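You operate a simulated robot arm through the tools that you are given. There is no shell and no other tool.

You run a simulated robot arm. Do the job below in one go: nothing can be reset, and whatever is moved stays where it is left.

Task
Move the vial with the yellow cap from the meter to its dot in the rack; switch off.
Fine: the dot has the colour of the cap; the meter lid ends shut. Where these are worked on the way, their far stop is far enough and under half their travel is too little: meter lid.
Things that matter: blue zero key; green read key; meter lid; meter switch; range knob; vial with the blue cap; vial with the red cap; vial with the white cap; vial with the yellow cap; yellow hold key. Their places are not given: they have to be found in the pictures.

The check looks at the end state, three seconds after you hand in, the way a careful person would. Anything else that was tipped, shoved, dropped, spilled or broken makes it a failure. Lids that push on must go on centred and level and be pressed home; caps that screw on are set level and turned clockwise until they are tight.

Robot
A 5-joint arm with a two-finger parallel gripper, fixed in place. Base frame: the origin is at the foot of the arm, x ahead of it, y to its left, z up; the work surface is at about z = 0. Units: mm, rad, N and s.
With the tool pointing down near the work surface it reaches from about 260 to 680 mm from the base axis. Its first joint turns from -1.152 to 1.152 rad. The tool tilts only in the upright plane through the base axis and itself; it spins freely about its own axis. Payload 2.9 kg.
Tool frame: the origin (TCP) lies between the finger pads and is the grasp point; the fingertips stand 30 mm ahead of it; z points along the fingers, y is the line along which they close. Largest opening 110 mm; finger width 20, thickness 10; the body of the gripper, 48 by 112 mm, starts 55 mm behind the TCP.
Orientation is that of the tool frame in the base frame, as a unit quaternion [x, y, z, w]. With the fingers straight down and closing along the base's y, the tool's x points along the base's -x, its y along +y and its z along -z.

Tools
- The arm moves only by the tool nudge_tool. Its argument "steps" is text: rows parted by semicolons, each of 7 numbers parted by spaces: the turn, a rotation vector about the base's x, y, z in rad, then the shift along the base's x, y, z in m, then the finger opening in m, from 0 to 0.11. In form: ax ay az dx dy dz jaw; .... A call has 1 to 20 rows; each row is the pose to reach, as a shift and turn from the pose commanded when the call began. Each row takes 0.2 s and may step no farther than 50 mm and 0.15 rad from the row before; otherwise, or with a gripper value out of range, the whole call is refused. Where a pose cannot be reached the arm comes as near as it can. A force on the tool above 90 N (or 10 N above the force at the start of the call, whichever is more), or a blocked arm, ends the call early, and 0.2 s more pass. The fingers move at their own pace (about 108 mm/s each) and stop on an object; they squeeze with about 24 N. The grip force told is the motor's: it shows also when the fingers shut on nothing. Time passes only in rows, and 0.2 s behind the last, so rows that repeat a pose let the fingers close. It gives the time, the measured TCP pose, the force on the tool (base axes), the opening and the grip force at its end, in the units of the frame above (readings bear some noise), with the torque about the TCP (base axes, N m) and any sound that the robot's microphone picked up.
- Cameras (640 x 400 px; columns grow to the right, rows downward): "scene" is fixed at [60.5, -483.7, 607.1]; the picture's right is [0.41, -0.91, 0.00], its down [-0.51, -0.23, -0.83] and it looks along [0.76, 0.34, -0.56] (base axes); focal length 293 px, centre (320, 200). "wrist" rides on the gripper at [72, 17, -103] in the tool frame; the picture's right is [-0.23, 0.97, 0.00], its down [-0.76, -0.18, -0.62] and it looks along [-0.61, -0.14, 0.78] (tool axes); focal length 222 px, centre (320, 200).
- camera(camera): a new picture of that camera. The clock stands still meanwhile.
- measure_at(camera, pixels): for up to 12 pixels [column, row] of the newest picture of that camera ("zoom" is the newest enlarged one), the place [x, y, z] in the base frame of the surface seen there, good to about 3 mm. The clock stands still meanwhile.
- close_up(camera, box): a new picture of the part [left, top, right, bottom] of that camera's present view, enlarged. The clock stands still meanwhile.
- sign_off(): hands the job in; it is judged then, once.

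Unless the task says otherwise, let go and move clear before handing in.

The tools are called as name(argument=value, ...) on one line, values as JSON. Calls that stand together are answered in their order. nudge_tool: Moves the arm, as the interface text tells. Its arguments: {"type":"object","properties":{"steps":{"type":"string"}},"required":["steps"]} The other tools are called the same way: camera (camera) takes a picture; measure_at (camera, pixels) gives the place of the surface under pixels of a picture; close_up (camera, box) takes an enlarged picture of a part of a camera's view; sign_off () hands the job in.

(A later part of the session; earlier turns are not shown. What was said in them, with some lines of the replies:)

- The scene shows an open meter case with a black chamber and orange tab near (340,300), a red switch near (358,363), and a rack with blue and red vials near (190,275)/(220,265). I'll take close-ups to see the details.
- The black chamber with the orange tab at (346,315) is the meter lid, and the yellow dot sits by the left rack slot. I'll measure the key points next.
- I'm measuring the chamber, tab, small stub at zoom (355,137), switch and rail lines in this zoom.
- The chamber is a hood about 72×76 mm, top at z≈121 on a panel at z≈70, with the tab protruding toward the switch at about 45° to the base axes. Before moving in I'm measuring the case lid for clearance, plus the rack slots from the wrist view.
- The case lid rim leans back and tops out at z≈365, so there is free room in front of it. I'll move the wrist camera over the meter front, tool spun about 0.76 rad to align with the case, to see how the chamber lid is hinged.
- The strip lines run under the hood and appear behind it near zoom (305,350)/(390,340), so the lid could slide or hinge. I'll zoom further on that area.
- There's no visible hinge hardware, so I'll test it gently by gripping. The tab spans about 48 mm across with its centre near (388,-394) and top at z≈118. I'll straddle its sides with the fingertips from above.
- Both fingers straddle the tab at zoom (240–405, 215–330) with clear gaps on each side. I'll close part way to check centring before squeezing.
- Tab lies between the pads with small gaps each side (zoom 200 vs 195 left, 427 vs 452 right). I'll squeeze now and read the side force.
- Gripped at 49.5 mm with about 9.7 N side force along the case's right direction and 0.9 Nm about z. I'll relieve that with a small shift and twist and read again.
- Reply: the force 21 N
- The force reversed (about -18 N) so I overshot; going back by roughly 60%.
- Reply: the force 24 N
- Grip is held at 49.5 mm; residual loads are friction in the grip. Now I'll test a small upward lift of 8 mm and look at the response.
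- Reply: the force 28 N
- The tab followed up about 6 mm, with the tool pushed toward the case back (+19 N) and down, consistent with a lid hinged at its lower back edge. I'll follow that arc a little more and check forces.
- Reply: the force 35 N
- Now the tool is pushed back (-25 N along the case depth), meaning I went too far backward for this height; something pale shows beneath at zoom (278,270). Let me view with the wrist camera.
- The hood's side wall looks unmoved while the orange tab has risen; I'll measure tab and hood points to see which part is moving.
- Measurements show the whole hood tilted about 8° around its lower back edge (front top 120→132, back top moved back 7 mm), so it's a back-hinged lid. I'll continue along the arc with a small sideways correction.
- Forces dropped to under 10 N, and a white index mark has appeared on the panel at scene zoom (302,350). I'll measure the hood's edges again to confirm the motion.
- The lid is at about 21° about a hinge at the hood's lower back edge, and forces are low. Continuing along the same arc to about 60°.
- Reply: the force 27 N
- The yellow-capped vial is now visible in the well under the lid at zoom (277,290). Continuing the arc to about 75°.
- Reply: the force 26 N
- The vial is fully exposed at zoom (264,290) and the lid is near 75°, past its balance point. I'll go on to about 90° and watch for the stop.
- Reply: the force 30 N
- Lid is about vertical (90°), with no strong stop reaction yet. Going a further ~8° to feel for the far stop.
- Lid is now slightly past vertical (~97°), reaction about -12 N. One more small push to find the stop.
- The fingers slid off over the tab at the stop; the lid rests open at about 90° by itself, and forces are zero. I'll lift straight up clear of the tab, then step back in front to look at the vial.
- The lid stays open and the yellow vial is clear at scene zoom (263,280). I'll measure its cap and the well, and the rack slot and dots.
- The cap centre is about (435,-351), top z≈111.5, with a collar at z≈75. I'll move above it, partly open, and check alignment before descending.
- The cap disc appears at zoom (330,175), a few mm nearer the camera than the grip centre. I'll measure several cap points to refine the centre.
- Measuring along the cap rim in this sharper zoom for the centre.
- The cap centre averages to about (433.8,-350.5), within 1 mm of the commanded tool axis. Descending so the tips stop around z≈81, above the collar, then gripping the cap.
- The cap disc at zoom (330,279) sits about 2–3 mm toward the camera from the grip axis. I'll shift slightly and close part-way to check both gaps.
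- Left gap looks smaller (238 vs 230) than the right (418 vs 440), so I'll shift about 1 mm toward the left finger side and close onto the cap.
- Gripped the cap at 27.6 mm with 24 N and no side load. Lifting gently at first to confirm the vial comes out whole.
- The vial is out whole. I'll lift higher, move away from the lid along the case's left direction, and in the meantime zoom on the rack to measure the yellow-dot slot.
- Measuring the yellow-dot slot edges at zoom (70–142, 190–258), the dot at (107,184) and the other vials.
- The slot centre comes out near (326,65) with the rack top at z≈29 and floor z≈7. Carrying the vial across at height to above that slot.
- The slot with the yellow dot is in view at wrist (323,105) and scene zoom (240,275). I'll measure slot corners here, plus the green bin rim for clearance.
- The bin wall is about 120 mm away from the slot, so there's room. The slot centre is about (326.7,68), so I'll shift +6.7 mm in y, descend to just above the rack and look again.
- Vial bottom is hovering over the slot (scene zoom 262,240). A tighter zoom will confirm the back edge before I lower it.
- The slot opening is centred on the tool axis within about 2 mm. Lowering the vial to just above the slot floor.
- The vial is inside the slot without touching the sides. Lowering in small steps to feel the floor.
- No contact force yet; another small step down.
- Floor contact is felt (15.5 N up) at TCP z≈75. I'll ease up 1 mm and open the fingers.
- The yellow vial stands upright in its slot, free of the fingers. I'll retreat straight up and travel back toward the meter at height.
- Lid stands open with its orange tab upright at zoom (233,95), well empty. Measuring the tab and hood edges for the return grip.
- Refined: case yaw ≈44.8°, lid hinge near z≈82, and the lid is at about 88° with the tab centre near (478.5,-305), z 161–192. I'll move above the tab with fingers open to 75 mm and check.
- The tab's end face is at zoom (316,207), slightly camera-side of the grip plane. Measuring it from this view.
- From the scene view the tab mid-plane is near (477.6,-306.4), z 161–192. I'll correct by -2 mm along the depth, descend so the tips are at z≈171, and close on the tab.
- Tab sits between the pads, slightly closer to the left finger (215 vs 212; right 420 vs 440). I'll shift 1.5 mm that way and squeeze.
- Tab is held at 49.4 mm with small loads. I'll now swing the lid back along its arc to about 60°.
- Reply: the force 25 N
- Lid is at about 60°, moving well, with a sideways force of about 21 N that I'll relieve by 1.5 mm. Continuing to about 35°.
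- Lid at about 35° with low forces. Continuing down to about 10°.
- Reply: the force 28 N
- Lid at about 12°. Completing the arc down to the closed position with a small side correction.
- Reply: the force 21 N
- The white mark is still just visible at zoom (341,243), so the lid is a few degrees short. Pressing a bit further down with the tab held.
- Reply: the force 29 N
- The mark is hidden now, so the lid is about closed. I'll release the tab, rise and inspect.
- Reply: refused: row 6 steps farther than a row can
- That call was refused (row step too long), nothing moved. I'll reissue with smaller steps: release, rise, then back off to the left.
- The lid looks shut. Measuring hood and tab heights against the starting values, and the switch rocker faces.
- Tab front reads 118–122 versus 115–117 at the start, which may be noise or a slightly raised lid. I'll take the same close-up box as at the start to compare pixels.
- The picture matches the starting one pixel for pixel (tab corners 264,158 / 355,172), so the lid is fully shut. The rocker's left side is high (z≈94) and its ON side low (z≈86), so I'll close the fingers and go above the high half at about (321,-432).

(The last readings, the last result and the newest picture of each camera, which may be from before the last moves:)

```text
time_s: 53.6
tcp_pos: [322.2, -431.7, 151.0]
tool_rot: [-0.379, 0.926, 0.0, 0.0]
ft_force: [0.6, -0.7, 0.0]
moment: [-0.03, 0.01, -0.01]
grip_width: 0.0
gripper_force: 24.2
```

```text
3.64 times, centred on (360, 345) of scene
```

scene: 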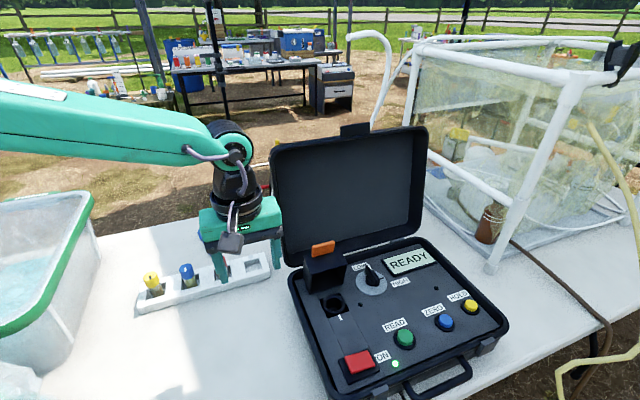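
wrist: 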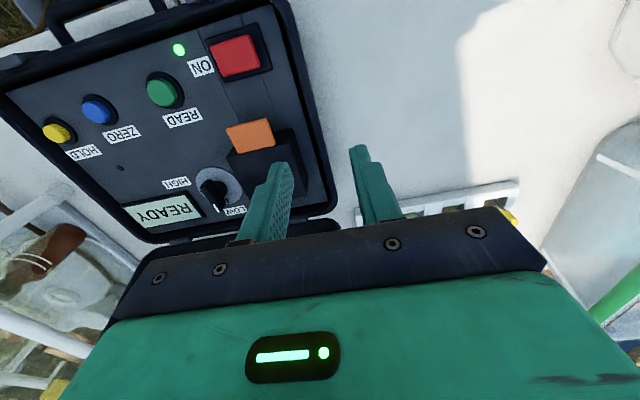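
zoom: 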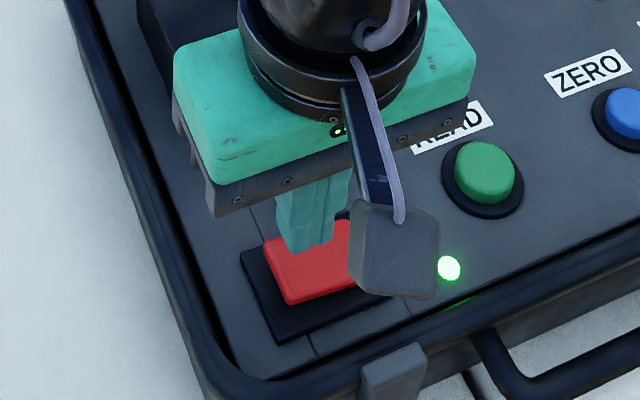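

The closed fingertips project onto the raised half of the rocker (zoom about (320,213), rocker from 207 to 360). Lowering to just above it and then pressing in small steps.

nudge_tool(steps="0 0 0 0 0 -0.012 0; 0 0 0 0 0 -0.022 0; 0 0 0 0 0 -0.025 0; 0 0 0 0 0 -0.028 0; 0 0 0 0 0 -0.028 0")

close_up(camera="scene", box=[290, 290, 430, 400])

```text
time_s: 54.8
tcp_pos: [322.8, -433.5, 122.0]
tool_rot: [-0.379, 0.926, 0.0, 0.0]
ft_force: [-1.0, -0.8, 0.8]
moment: [0.0, 0.02, 0.03]
grip_width: 0.3
gripper_force: 24.2
```

```text
3.64 times, centred on (360, 345) of scene
```

zoom: 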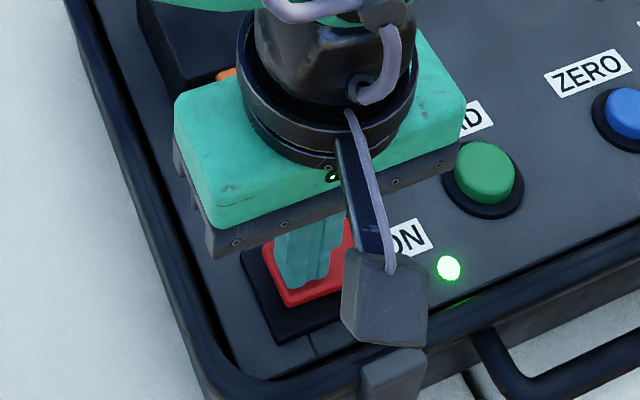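

Tips are at about z≈92 with no contact force yet. Continuing down in small steps.

nudge_tool(steps="0 0 0 0 0 -0.0015 0; 0 0 0 0 0 -0.003 0; 0 0 0 0 0 -0.003 0")

```text
time_s: 55.6
tcp_pos: [322.3, -431.5, 119.4]
tool_rot: [-0.379, 0.925, -0.001, 0.0]
ft_force: [1.0, 5.5, 9.8]
moment: [0.11, -0.1, 0.05]
grip_width: 0.1
gripper_force: 23.5
```

Contact now (about 10 N up). Pressing a few millimetres more.

nudge_tool(steps="0 0 0 0 0 -0.0015 0; 0 0 0 0 0 -0.003 0; 0 0 0 0 0 -0.003 0")

close_up(camera="scene", box=[290, 290, 430, 400])

```text
time_s: 56.4
tcp_pos: [321.6, -433.1, 119.3]
tool_rot: [-0.378, 0.926, -0.001, -0.001]
ft_force: [-7.8, 19.8, 44.3]
moment: [0.39, -0.06, 0.1]
grip_width: 0.0
gripper_force: 23.8
```

```text
3.64 times, centred on (360, 345) of scene
```

zoom: 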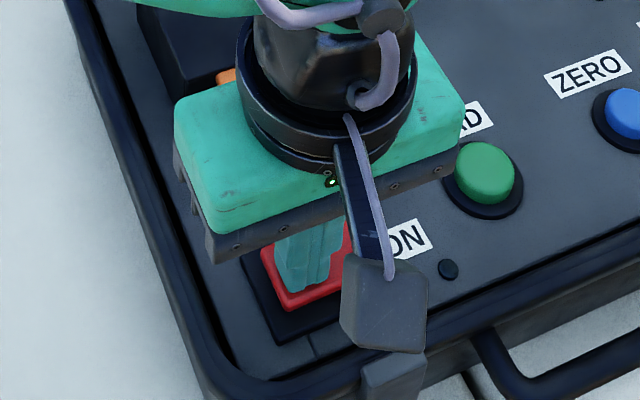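

The LED at zoom (447,268) has gone dark, so the switch flipped at 44 N. Lifting off to confirm it stays off.

nudge_tool(steps="0 0 0 0 0 0.006 0; 0 0 0 0 0 0.02 0; 0 0 0 0 0 0.06 0; 0 0 0 0 0 0.1 0; 0 0 0 -0.01 0.02 0.14 0; 0 0 0 -0.02 0.06 0.15 0; 0 0 0 -0.02 0.1 0.16 0; 0 0 0 -0.02 0.14 0.16 0; 0 0 0 -0.02 0.18 0.16 0; 0 0 0 -0.02 0.18 0.16 0")

camera(camera="scene")

close_up(camera="scene", box=[280, 230, 520, 400])

close_up(camera="scene", box=[290, 260, 410, 390])

close_up(camera="scene", box=[120, 220, 290, 326])

```text
time_s: 58.6
tcp_pos: [302.3, -253.9, 275.4]
tool_rot: [-0.377, 0.926, 0.001, 0.0]
ft_force: [-0.4, 0.1, -0.1]
moment: [-0.02, 0.02, 0.0]
grip_width: 0.0
gripper_force: 23.9
```

```text
taken
```

scene: 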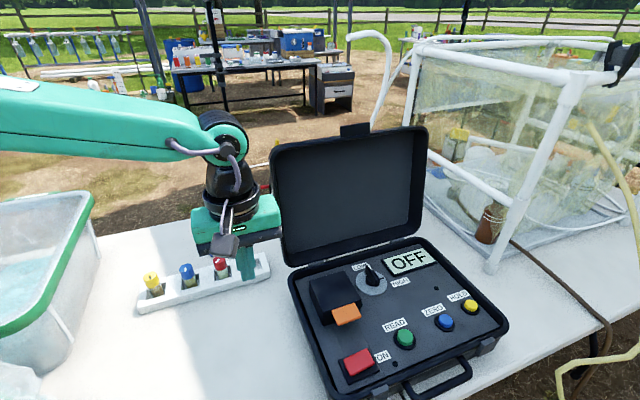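

```text
2.35 times, centred on (400, 315) of scene
```

zoom: 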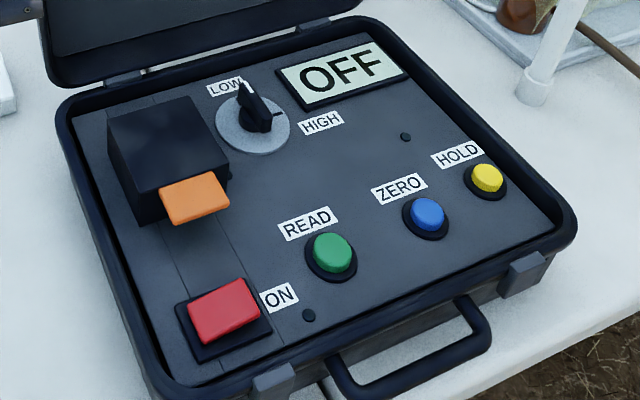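

```text
3.08 times, centred on (350, 325) of scene
```

zoom: 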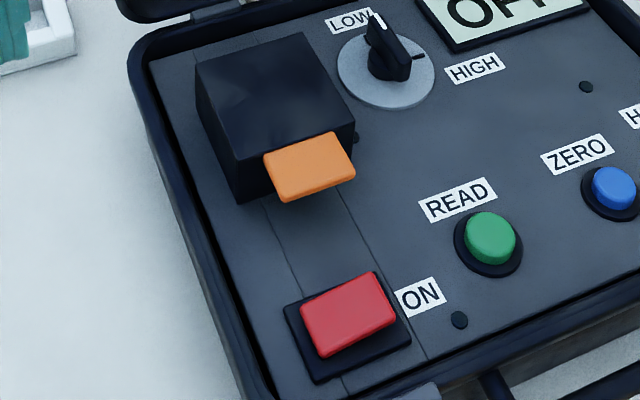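

```text
3.76 times, centred on (205, 273) of scene
```

zoom: 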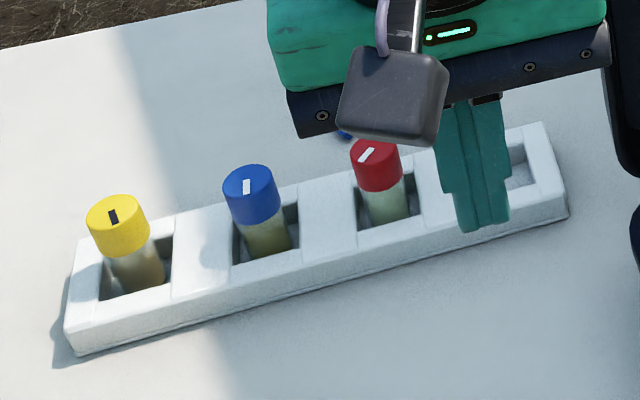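

The display now reads OFF, the rocker is tipped to the off side, the lid matches its closed picture, and the yellow vial stands in its slot. A last check of the yellow cap height against its neighbours.

measure_at(camera="zoom", pixels=[[117, 205], [95, 215], [142, 210], [117, 225], [252, 180], [375, 152]])

close_up(camera="scene", box=[125, 240, 215, 320])

```text
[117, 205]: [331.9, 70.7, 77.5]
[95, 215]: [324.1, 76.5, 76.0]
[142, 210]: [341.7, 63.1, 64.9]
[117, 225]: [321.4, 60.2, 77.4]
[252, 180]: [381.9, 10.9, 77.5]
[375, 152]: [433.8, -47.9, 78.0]
```

```text
5.00 times, centred on (170, 280) of scene
```

zoom: 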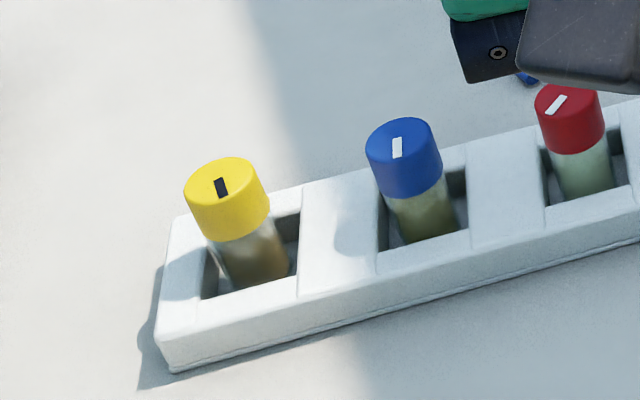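

The yellow cap top is at z≈77.5, level with the blue and red caps, so the vial is seated upright. The meter is off, its lid is shut and the arm is clear, so I'm handing in.

sign_off()

```text
The job is handed in.
```

The vial with the yellow cap is now in the rack slot with the yellow dot. The meter is switched off and its lid is shut.

- **Vial:** it stands upright, with its cap level with the blue and red caps at about z = 77.5 mm.
- **Meter lid:** I opened it to its stop, about 90°, to reach the vial. While I was opening it, the fingers slid off the tab at the stop. After I closed it, the close-up matched the starting picture.
- **Switch:** the display reads OFF and the green light is out.
- **Other items:** the blue and red vials and the rack look unmoved. I didn't touch the keys or the knob. I never saw the vial with the white cap in any picture.

The arm is clear of everything, and the job is handed in.
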